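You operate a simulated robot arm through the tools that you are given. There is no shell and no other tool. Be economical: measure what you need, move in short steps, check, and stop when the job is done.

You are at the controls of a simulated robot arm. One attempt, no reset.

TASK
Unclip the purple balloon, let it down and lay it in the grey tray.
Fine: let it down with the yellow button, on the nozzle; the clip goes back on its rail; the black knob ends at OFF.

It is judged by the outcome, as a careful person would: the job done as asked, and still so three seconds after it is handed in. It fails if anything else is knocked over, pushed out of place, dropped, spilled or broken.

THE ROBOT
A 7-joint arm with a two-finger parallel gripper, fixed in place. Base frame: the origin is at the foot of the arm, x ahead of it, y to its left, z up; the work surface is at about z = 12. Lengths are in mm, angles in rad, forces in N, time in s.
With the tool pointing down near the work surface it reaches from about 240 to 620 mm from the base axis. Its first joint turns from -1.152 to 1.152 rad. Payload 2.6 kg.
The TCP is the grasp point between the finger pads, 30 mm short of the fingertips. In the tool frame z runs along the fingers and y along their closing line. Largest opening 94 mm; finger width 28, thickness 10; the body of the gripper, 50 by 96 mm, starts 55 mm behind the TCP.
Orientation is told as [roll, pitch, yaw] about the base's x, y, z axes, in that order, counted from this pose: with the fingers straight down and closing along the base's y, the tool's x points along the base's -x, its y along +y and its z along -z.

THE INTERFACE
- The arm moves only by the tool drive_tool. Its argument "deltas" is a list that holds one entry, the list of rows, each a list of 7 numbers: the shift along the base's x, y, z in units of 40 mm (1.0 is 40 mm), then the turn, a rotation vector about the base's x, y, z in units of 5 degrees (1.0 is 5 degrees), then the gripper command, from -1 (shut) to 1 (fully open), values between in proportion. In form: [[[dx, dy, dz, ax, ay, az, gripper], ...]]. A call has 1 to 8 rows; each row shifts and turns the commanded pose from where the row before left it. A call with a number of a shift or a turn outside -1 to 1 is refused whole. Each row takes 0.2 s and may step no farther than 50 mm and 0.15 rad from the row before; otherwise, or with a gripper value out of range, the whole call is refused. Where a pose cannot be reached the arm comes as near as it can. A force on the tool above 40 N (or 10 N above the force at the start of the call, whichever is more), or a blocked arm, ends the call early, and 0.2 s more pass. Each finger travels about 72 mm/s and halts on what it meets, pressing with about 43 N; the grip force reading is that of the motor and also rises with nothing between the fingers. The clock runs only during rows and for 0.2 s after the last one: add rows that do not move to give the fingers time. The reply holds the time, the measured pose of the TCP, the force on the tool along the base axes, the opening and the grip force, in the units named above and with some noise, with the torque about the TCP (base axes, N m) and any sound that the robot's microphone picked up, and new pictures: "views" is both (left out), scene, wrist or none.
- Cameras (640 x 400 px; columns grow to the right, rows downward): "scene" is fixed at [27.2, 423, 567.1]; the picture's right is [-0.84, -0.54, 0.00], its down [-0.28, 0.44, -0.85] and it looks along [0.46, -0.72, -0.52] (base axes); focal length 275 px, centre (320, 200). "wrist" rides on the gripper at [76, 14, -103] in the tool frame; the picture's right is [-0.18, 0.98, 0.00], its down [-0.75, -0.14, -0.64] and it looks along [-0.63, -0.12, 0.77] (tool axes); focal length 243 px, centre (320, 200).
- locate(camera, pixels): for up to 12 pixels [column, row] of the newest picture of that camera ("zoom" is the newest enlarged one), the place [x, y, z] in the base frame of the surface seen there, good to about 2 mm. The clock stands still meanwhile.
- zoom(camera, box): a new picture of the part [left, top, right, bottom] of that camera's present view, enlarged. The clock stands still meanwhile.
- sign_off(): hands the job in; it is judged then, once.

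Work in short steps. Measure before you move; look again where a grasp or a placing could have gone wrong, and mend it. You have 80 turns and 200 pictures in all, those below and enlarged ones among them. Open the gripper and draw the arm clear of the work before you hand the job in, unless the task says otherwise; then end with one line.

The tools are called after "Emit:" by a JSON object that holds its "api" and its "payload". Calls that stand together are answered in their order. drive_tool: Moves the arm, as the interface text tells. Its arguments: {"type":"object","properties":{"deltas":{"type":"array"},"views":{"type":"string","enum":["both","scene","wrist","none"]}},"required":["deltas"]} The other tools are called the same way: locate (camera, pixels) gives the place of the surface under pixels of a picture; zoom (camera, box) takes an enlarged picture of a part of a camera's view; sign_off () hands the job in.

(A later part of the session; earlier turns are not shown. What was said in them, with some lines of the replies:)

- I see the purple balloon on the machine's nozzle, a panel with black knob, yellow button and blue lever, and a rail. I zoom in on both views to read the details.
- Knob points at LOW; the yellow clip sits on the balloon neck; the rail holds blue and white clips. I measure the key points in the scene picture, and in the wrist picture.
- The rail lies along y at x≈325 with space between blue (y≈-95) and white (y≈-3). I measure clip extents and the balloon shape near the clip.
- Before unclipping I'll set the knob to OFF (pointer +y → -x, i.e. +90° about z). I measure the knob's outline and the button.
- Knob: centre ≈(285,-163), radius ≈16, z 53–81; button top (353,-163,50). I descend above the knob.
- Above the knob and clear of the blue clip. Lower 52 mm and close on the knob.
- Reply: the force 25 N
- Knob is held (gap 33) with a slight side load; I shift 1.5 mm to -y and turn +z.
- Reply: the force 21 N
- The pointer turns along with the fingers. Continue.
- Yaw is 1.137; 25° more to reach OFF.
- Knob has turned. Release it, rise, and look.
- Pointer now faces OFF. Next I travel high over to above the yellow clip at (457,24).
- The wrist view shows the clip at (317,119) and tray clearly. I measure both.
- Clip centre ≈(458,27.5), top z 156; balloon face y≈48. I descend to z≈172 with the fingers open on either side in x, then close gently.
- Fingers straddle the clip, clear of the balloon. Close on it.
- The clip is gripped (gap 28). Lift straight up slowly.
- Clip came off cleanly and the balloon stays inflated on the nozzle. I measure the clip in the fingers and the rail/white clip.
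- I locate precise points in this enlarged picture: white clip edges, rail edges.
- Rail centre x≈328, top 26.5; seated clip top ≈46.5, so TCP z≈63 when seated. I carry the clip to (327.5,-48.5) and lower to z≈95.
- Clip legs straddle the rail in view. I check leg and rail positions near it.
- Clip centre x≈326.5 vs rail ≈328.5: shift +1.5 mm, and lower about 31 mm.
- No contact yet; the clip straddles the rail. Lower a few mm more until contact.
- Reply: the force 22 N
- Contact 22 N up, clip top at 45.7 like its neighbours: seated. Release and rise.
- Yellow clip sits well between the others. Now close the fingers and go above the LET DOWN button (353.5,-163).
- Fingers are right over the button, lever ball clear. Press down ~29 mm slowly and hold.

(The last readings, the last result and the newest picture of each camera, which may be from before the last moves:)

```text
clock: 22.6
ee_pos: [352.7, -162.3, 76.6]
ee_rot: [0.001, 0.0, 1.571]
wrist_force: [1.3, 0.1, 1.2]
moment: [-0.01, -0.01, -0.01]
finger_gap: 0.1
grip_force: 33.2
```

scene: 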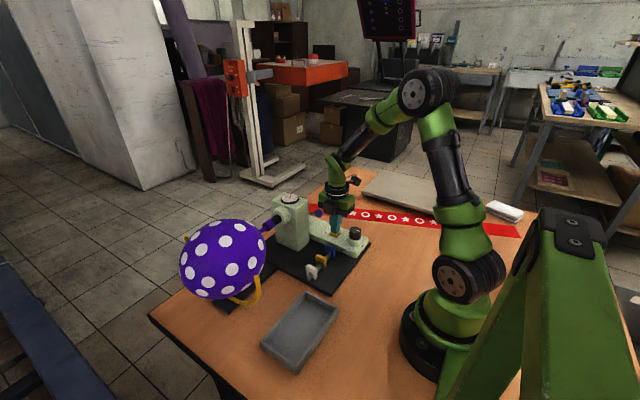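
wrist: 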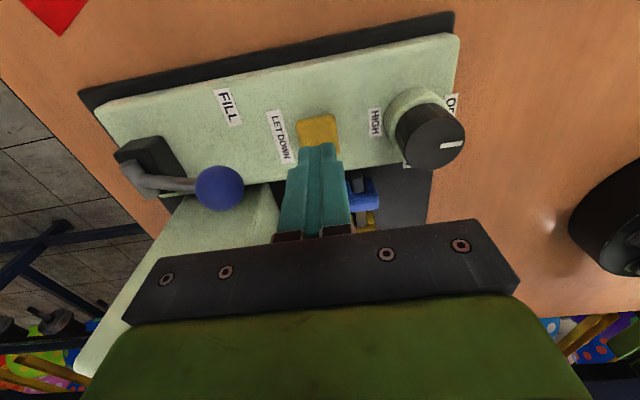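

It is deflating (balloon smaller) with the button pressed. Hold on.

Emit:
{"api": "drive_tool", "payload": {"deltas": [[[0, 0, 0, 0, 0, 0, -1], [0, 0, 0, 0, 0, 0, -1], [0, 0, 0, 0, 0, 0, -1], [0, 0, 0, 0, 0, 0, -1], [0, 0, 0, 0, 0, 0, -1], [0, 0, 0, 0, 0, 0, -1], [0, 0, 0, 0, 0, 0, -1], [0, 0, 0, 0, 0, 0, -1]]], "views": "scene"}}

```text
clock: 24.4
ee_pos: [353.3, -162.6, 76.6]
ee_rot: [0.0, 0.0, 1.571]
wrist_force: [0.2, -1.4, 2.2]
moment: [-0.03, -0.02, -0.03]
finger_gap: 0.0
grip_force: 32.7
```

scene: 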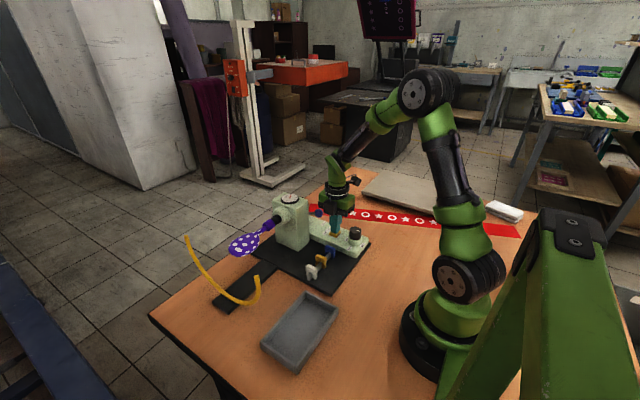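

Nearly flat. Hold a little longer to be sure it's fully let down.

Emit:
{"api": "drive_tool", "payload": {"deltas": [[[0, 0, 0, 0, 0, 0, -1], [0, 0, 0, 0, 0, 0, -1], [0, 0, 0, 0, 0, 0, -1], [0, 0, 0, 0, 0, 0, -1], [0, 0, 0, 0, 0, 0, -1], [0, 0, 0, 0, 0, 0, -1], [0, 0, 0, 0, 0, 0, -1], [0, 0, 0, 0, 0, 0, -1]]], "views": "scene"}}

Emit:
{"api": "zoom", "payload": {"camera": "scene", "box": [170, 190, 310, 310]}}

```text
clock: 26.2
ee_pos: [353.8, -162.7, 77.2]
ee_rot: [0.0, 0.0, 1.571]
wrist_force: [-0.4, 0.0, 1.4]
moment: [-0.01, 0.03, 0.0]
finger_gap: 0.0
grip_force: 32.7
```

scene: 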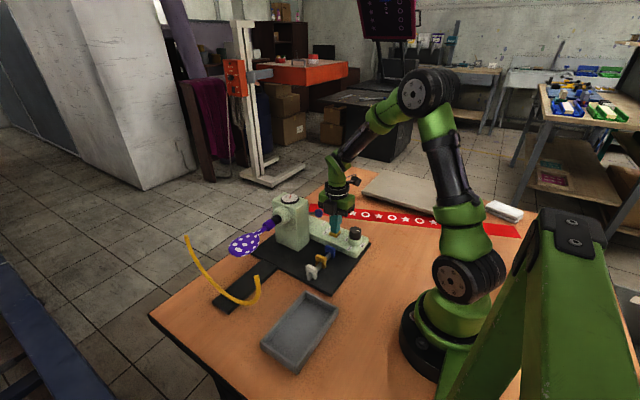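

```text
3.33 times, centred on (240, 250) of scene
```

zoom: 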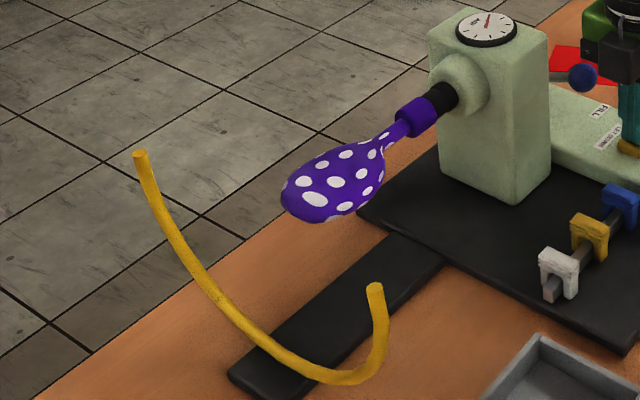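

Balloon is flat and steady. Release the button, rise and go above the neck.

Emit:
{"api": "drive_tool", "payload": {"deltas": [[[0, 0, 0.9, 0, 0, 0, -1], [0, 0, 0.95, 0, 0, 0, -1], [0, 0, 0.95, 0, 0, 0, -1], [0, 0.3, 0.9, 0, 0, 0, -1], [0.4, 0.9, 0.6, 0, 0, 0, -0.5], [0.7, 1, 0, 0, 0, 0, 0], [0.75, 0.95, 0, 0, 0, 0, 0], [0.75, 0.95, 0, 0, 0, 0, 0]]], "views": "none"}}

Emit:
{"api": "drive_tool", "payload": {"deltas": [[[0, 0.6, 0, 0, 0, 0, 0.2], [0, 0.3, 0, 0, 0, 0, 0.2], [0, 0, 0, 0, 0, 0, 0.2]]]}}

Emit:
{"api": "zoom", "payload": {"camera": "wrist", "box": [270, 60, 370, 180]}}

Emit:
{"api": "zoom", "payload": {"camera": "scene", "box": [220, 190, 300, 270]}}

```text
clock: 28.0
ee_pos: [456.3, 3.1, 250.8]
ee_rot: [0.0, 0.001, 1.571]
wrist_force: [0.1, 0.4, -2.0]
moment: [-0.01, -0.04, 0.01]
finger_gap: 46.6
grip_force: 0.0
```

```text
clock: 28.8
ee_pos: [455.8, 39.2, 250.6]
ee_rot: [0.0, -0.001, 1.571]
wrist_force: [0.8, -0.1, 0.2]
moment: [-0.01, -0.01, -0.02]
finger_gap: 56.3
grip_force: 0.0
```

scene: 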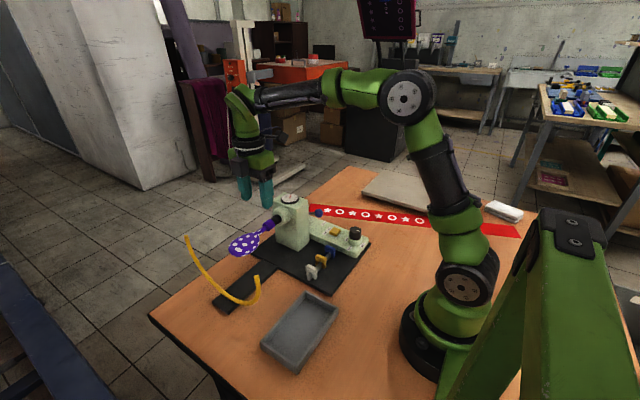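
wrist: 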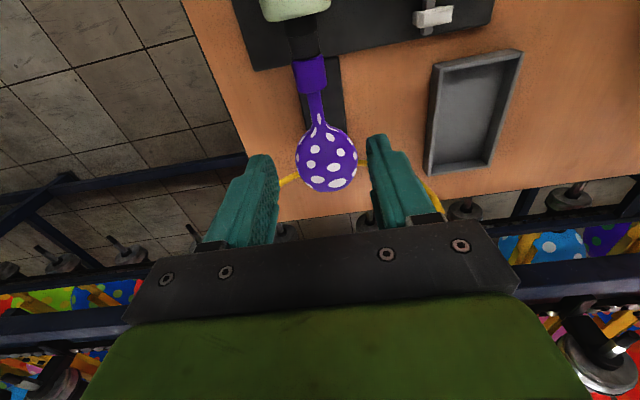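

```text
3.33 times, centred on (320, 120) of wrist
```

zoom: 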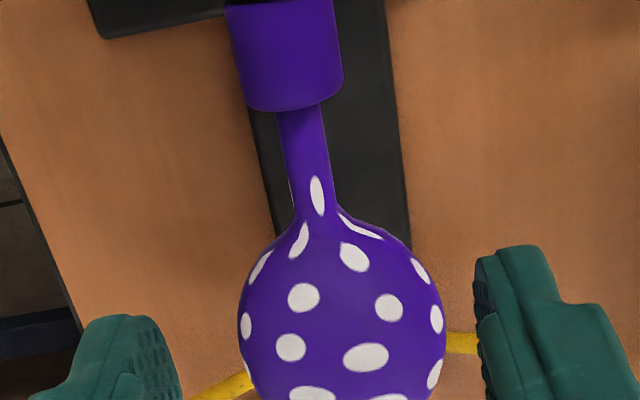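

```text
5.00 times, centred on (260, 230) of scene
```

zoom: 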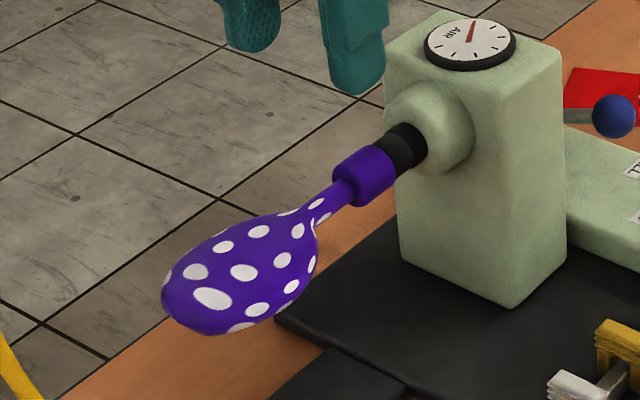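

Now measure the neck, the collar and the limp body.

Emit:
{"api": "locate", "payload": {"camera": "wrist", "pixels": [[311, 75], [311, 90], [315, 97], [317, 108], [319, 120], [322, 140], [326, 165], [328, 185], [299, 160], [355, 160], [312, 60], [303, 40]]}}

Emit:
{"api": "locate", "payload": {"camera": "scene", "pixels": [[274, 226], [266, 229], [263, 232], [256, 238], [246, 245], [240, 252], [232, 248], [250, 253], [188, 237], [205, 275], [235, 301], [258, 278]]}}

```text
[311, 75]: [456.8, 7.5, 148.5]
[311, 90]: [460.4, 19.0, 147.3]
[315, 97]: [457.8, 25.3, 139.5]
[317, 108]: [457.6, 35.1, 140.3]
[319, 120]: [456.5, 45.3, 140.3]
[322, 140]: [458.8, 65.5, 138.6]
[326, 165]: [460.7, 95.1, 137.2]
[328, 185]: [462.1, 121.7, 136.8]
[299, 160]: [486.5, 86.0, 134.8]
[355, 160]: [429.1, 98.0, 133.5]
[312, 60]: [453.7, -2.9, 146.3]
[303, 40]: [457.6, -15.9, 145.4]
```

```text
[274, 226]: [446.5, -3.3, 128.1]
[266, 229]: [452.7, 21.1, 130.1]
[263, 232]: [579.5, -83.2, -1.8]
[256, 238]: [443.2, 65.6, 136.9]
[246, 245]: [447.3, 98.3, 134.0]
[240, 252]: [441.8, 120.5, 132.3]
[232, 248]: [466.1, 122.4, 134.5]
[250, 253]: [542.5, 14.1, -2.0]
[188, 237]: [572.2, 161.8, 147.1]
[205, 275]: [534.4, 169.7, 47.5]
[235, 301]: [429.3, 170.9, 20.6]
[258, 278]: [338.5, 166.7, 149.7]
```

Neck runs y 21–50 at x≈457.5, z≈135, clear of the collar. Descend to TCP (457.5,37,156) and close on the neck.

Emit:
{"api": "drive_tool", "payload": {"deltas": [[[0.04, -0.05, -0.8, 0, 0, 0, 0.2], [0, 0, -0.8, 0, 0, 0, 0.2], [0, 0, -0.765, 0, 0, 0, 0.2], [0, 0, 0, 0, 0, 0, -1], [0, 0, 0, 0, 0, 0, -1], [0, 0, 0, 0, 0, 0, -1], [0, 0, 0, 0, 0, 0, -1]]]}}

Emit:
{"api": "zoom", "payload": {"camera": "scene", "box": [220, 180, 300, 260]}}

```text
clock: 30.4
ee_pos: [458.5, 35.0, 153.5]
ee_rot: [0.0, 0.002, 1.571]
wrist_force: [4.3, 0.7, -2.9]
moment: [0.09, -0.05, 0.0]
finger_gap: 9.5
grip_force: 13.7
```

scene: 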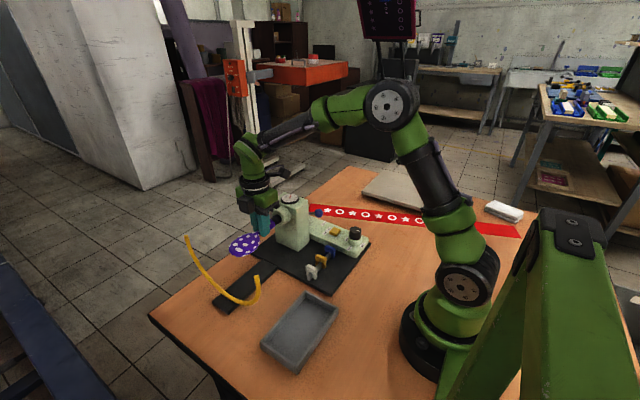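
wrist: 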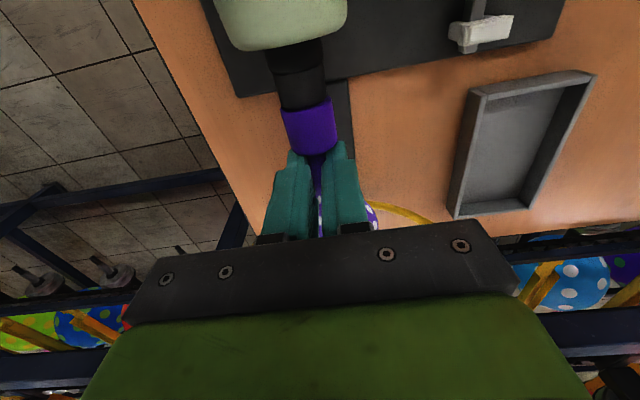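

```text
5.00 times, centred on (260, 220) of scene
```

zoom: 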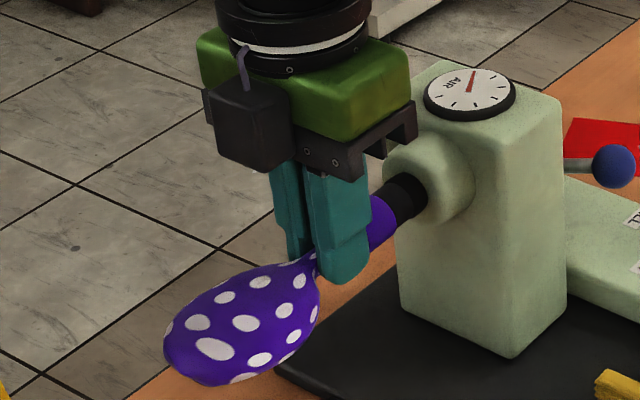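

The neck is held (gap 9.5). Pull along +y off the nozzle.

Emit:
{"api": "drive_tool", "payload": {"deltas": [[[0, 0.15, 0, 0, 0, 0, -1], [0, 0.2, 0, 0, 0, 0, -1], [0, 0.25, 0, 0, 0, 0, -1], [0, 0.25, 0, 0, 0, 0, -1], [0, 0.15, 0, 0, 0, 0, -1], [0, 0, 0, 0, 0, 0, -1]]]}}

Emit:
{"api": "zoom", "payload": {"camera": "scene", "box": [200, 180, 300, 280]}}

```text
clock: 31.8
ee_pos: [460.0, 76.3, 153.9]
ee_rot: [-0.001, 0.001, 1.571]
wrist_force: [-0.3, -0.1, 0.1]
moment: [0.01, 0.0, -0.02]
finger_gap: 10.2
grip_force: 13.6
```

scene: 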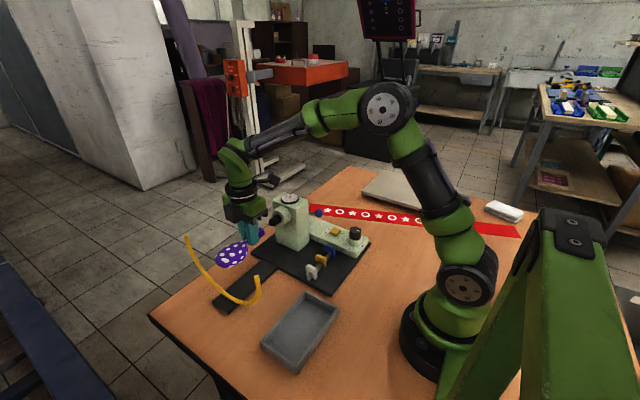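
wrist: 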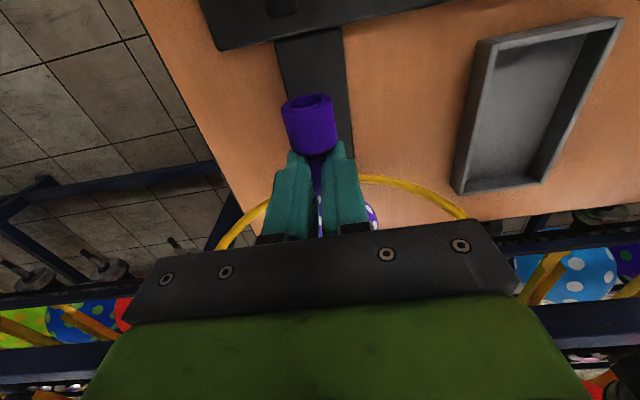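

```text
4.00 times, centred on (250, 230) of scene
```

zoom: 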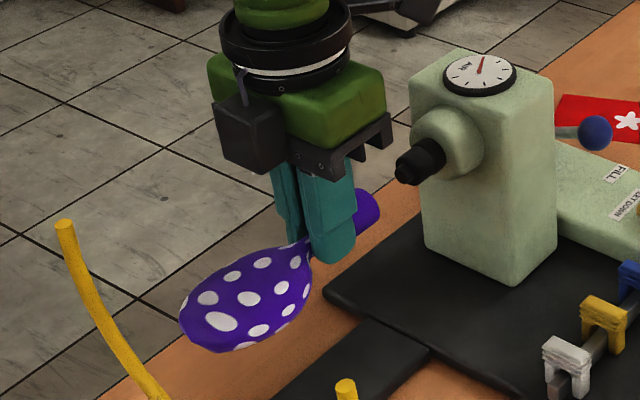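

Balloon is off the nozzle. Lift 85 mm to clear the hoop, then travel to above the tray (266,107).

Emit:
{"api": "drive_tool", "payload": {"deltas": [[[0, 0, 0.7, 0, 0, 0, -1], [0, 0, 0.7, 0, 0, 0, -1], [0, 0, 0.7, 0, 0, 0, -1], [-0.97, 0.15, 0, 0, 0, 0, -1], [-0.97, 0.15, 0, 0, 0, 0, -1], [-0.97, 0.15, 0, 0, 0, 0, -1], [-0.97, 0.16, 0, 0, 0, 0, -1], [-0.97, 0.16, 0, 0, 0, 0, -1]]]}}

```text
clock: 33.6
ee_pos: [266.2, 107.6, 238.5]
ee_rot: [0.0, 0.0, 1.571]
wrist_force: [-0.4, -0.6, -0.7]
moment: [-0.01, 0.0, -0.04]
finger_gap: 10.3
grip_force: 14.6
```

scene: 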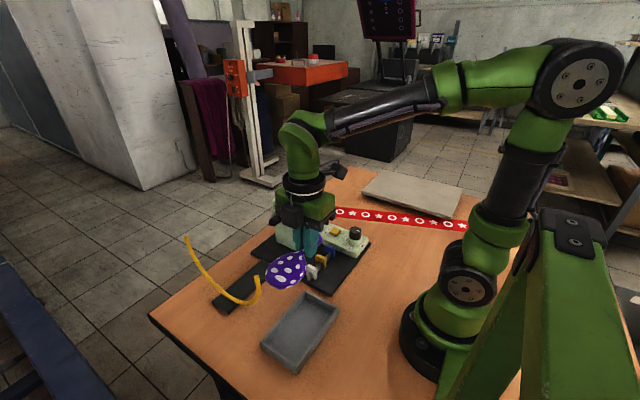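
wrist: 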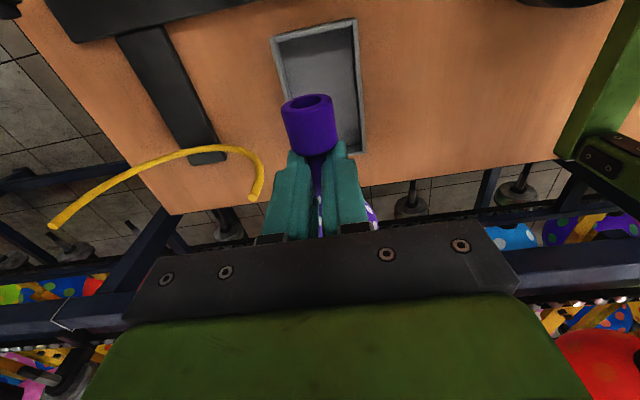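

Measure the tray's corners and the held balloon's ends.

Emit:
{"api": "locate", "payload": {"camera": "wrist", "pixels": [[273, 40], [356, 20], [364, 152], [280, 47], [350, 30], [355, 145], [290, 75], [309, 100], [305, 97]]}}

Emit:
{"api": "locate", "payload": {"camera": "scene", "pixels": [[302, 293], [338, 309], [296, 372], [261, 346], [304, 297], [333, 310], [295, 365], [267, 345], [270, 285], [285, 257], [304, 270], [290, 285]]}}

Emit:
{"api": "zoom", "payload": {"camera": "scene", "box": [240, 220, 360, 380]}}

```text
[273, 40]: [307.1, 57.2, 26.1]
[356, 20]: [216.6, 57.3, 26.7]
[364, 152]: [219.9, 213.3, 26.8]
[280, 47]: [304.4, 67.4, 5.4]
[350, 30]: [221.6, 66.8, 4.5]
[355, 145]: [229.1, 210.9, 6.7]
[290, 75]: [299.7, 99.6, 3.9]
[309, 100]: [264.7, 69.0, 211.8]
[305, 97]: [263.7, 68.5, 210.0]
```

```text
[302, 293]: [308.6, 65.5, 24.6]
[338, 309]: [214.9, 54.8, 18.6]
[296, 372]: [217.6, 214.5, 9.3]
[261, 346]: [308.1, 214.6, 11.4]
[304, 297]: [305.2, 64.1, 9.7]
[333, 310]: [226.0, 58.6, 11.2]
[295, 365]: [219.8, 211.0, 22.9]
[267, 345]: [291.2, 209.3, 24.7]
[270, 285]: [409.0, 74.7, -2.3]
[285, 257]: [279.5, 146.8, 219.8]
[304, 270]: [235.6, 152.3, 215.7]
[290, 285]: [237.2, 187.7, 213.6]
```

```text
2.50 times, centred on (300, 300) of scene
```

zoom: 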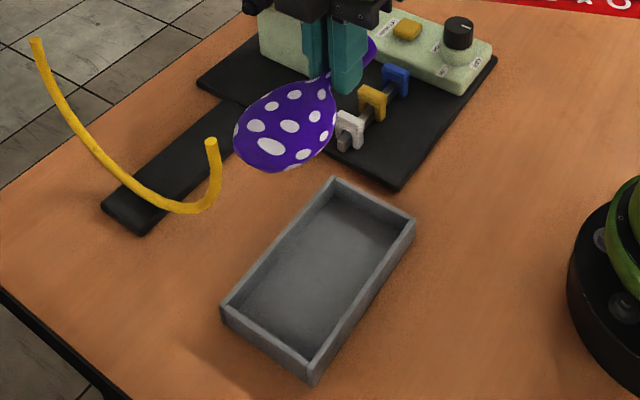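

Tray inner ≈x 222–304, y 61–209; balloon will span y≈72–197. Shift (-3,+3) and lower to z≈60.

Emit:
{"api": "drive_tool", "payload": {"deltas": [[[-0.07, 0.08, -0.9, 0, 0, 0, -1], [0, 0, -0.95, 0, 0, 0, -1], [0, 0, -0.95, 0, 0, 0, -1], [0, 0, -0.95, 0, 0, 0, -1], [0, 0, -0.7, 0, 0, 0, -1], [0, 0, 0, 0, 0, 0, -1]]]}}

Emit:
{"api": "zoom", "payload": {"camera": "scene", "box": [240, 240, 360, 390]}}

```text
clock: 35.0
ee_pos: [261.2, 108.3, 60.3]
ee_rot: [0.0, 0.0, 1.572]
wrist_force: [1.4, -0.5, 0.4]
moment: [-0.01, 0.02, -0.02]
finger_gap: 9.9
grip_force: 14.0
```

scene: 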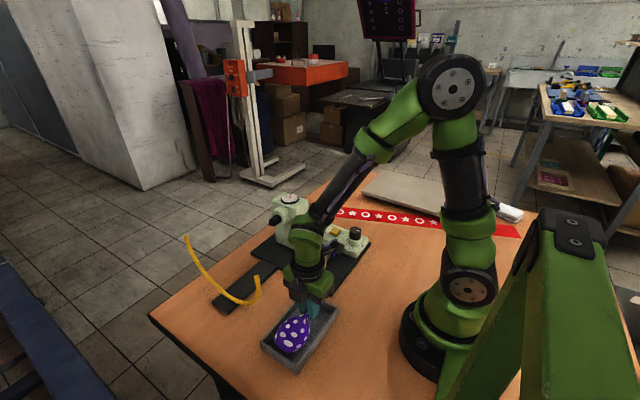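
wrist: 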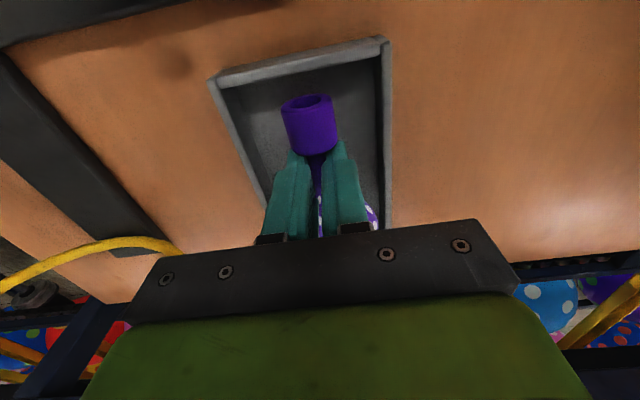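

```text
2.67 times, centred on (300, 315) of scene
```

zoom: 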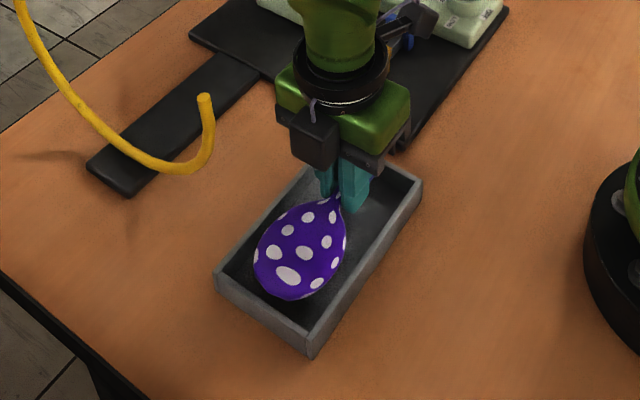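

Balloon is inside the tray outline. Lower the last ~23 mm gently.

Emit:
{"api": "drive_tool", "payload": {"deltas": [[[0.03, 0.04, -0.25, 0, 0, 0, -1], [0, 0, -0.15, 0, 0, 0, -1], [0, 0, -0.1, 0, 0, 0, -1], [0, 0, -0.07, 0, 0, 0, -1], [0, 0, 0, 0, 0, 0, -1]]]}}

Emit:
{"api": "zoom", "payload": {"camera": "scene", "box": [240, 240, 360, 390]}}

```text
clock: 36.2
ee_pos: [263.3, 111.6, 38.4]
ee_rot: [0.0, 0.0, 1.571]
wrist_force: [-0.1, 0.3, -0.2]
moment: [-0.02, -0.01, 0.01]
finger_gap: 10.1
grip_force: 13.8
```

scene: 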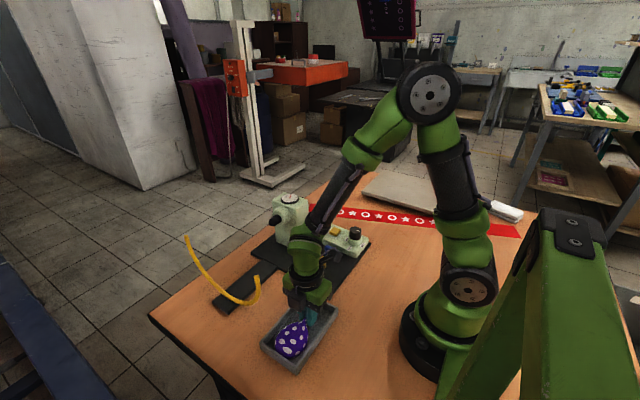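
wrist: 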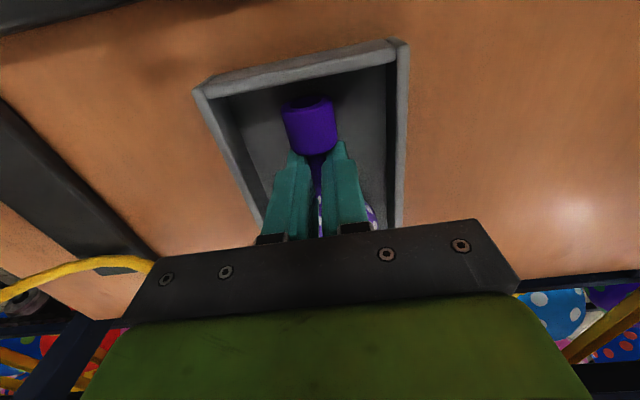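

```text
2.67 times, centred on (300, 315) of scene
```

zoom: 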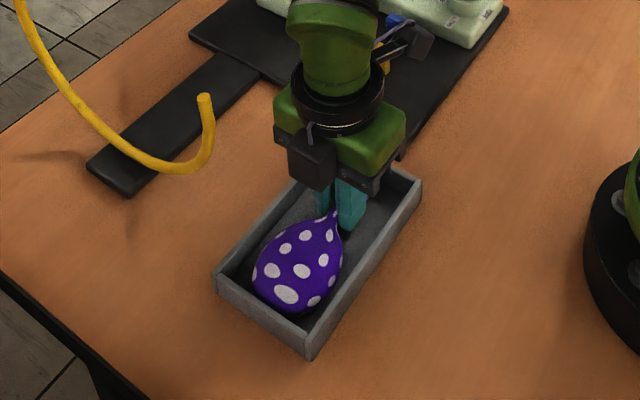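

A final 2 mm, then open slightly and rise.

Emit:
{"api": "drive_tool", "payload": {"deltas": [[[0, 0, -0.05, 0, 0, 0, -1], [0, 0, 0, 0, 0, 0, -0.3], [0, 0, 0, 0, 0, 0, -0.3], [0, 0, 0, 0, 0, 0, -0.3], [0, 0, 0.4, 0, 0, 0, -0.3], [0, 0, 0.8, 0, 0, 0, -0.3], [0, 0, 0.9, 0, 0, 0, -0.3], [0, 0, 0.9, 0, 0, 0, -0.3]]]}}

Emit:
{"api": "zoom", "payload": {"camera": "scene", "box": [240, 240, 360, 390]}}

```text
clock: 38.0
ee_pos: [264.5, 110.6, 157.2]
ee_rot: [0.0, 0.0, 1.572]
wrist_force: [-1.1, 0.1, 0.2]
moment: [0.0, 0.03, -0.04]
finger_gap: 32.9
grip_force: 0.1
```

scene: 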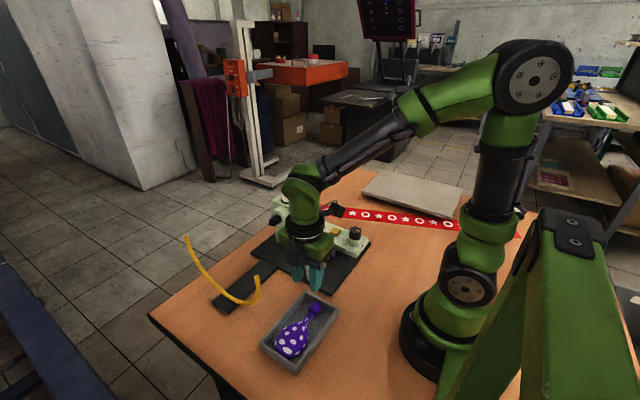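
wrist: 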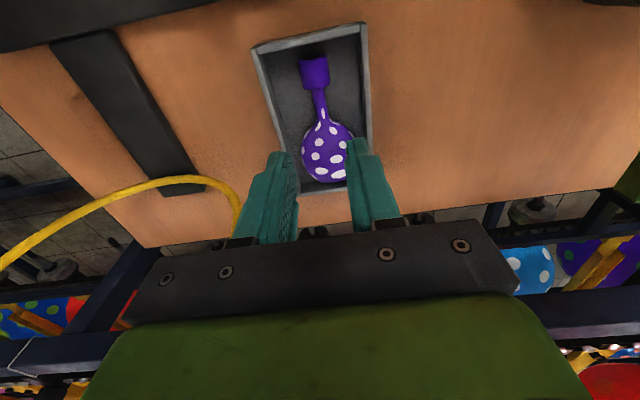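

```text
2.67 times, centred on (300, 315) of scene
```

zoom: 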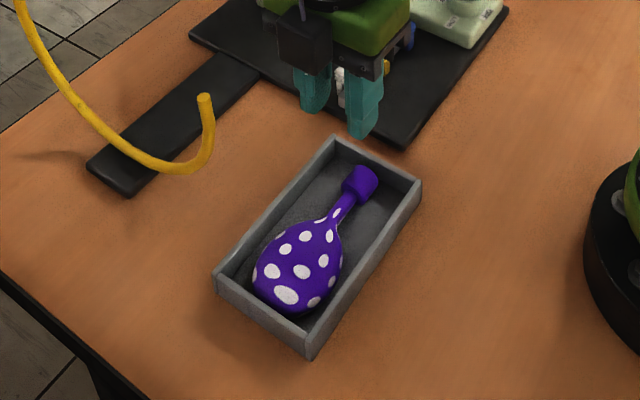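

The balloon lies in the tray. I draw the arm up and away, open the gripper, and check the whole scene.

Emit:
{"api": "drive_tool", "payload": {"deltas": [[[0, 0, 0.9, 0, 0, 0, 0.5], [0, 0, 0.9, 0, 0, 0, 1], [0, 0, 0.9, 0, 0, 0, 1], [0.2, -0.8, 0.9, 0, 0, 0, 1], [0.2, -0.9, 0.5, 0, 0, 0, 1], [0.2, -0.9, 0, 0, 0, 0, 1], [0.2, -0.9, 0, 0, 0, 0, 1], [0, -0.9, 0, 0, 0, 0, 1]]]}}

Emit:
{"api": "zoom", "payload": {"camera": "scene", "box": [200, 180, 400, 380]}}

Emit:
{"api": "zoom", "payload": {"camera": "scene", "box": [290, 205, 384, 285]}}

```text
clock: 39.8
ee_pos: [294.3, -65.5, 318.7]
ee_rot: [0.0, 0.002, 1.569]
wrist_force: [0.0, 0.0, 1.2]
moment: [0.01, 0.01, 0.0]
finger_gap: 94.1
grip_force: 0.1
```

scene: 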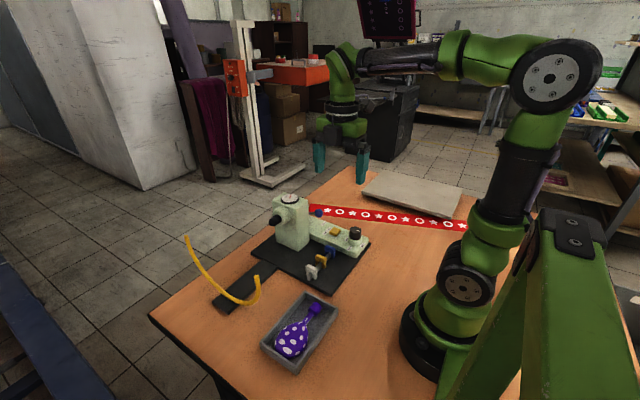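
wrist: 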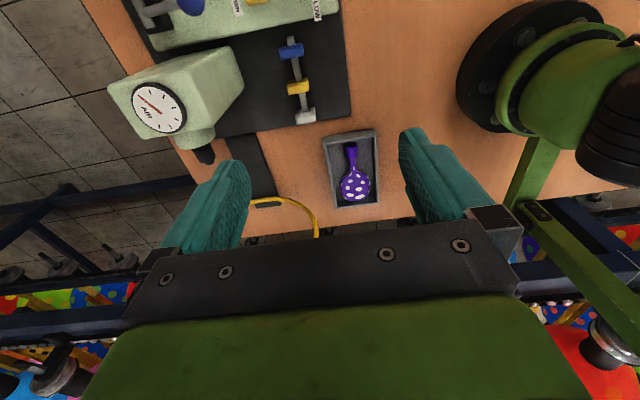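

```text
2.00 times, centred on (300, 280) of scene
```

zoom: 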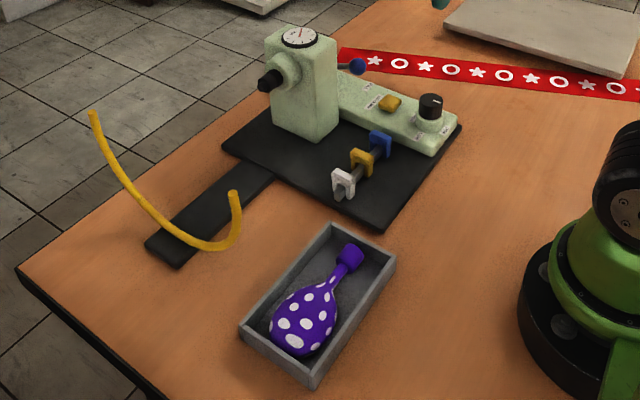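

```text
5.00 times, centred on (337, 245) of scene
```

zoom: 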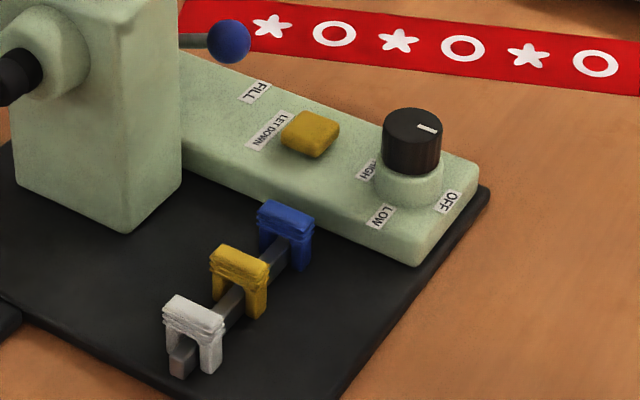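

All is in place: balloon flat in the tray, clip on its rail, knob at OFF, and nothing else disturbed. Handing in.

Emit:
{"api": "sign_off", "payload": {}}

```text
The job is handed in.
```

The purple balloon was unclipped, let down on the nozzle with the yellow button and laid in the grey tray; the clip is back on its rail and the black knob is at OFF.
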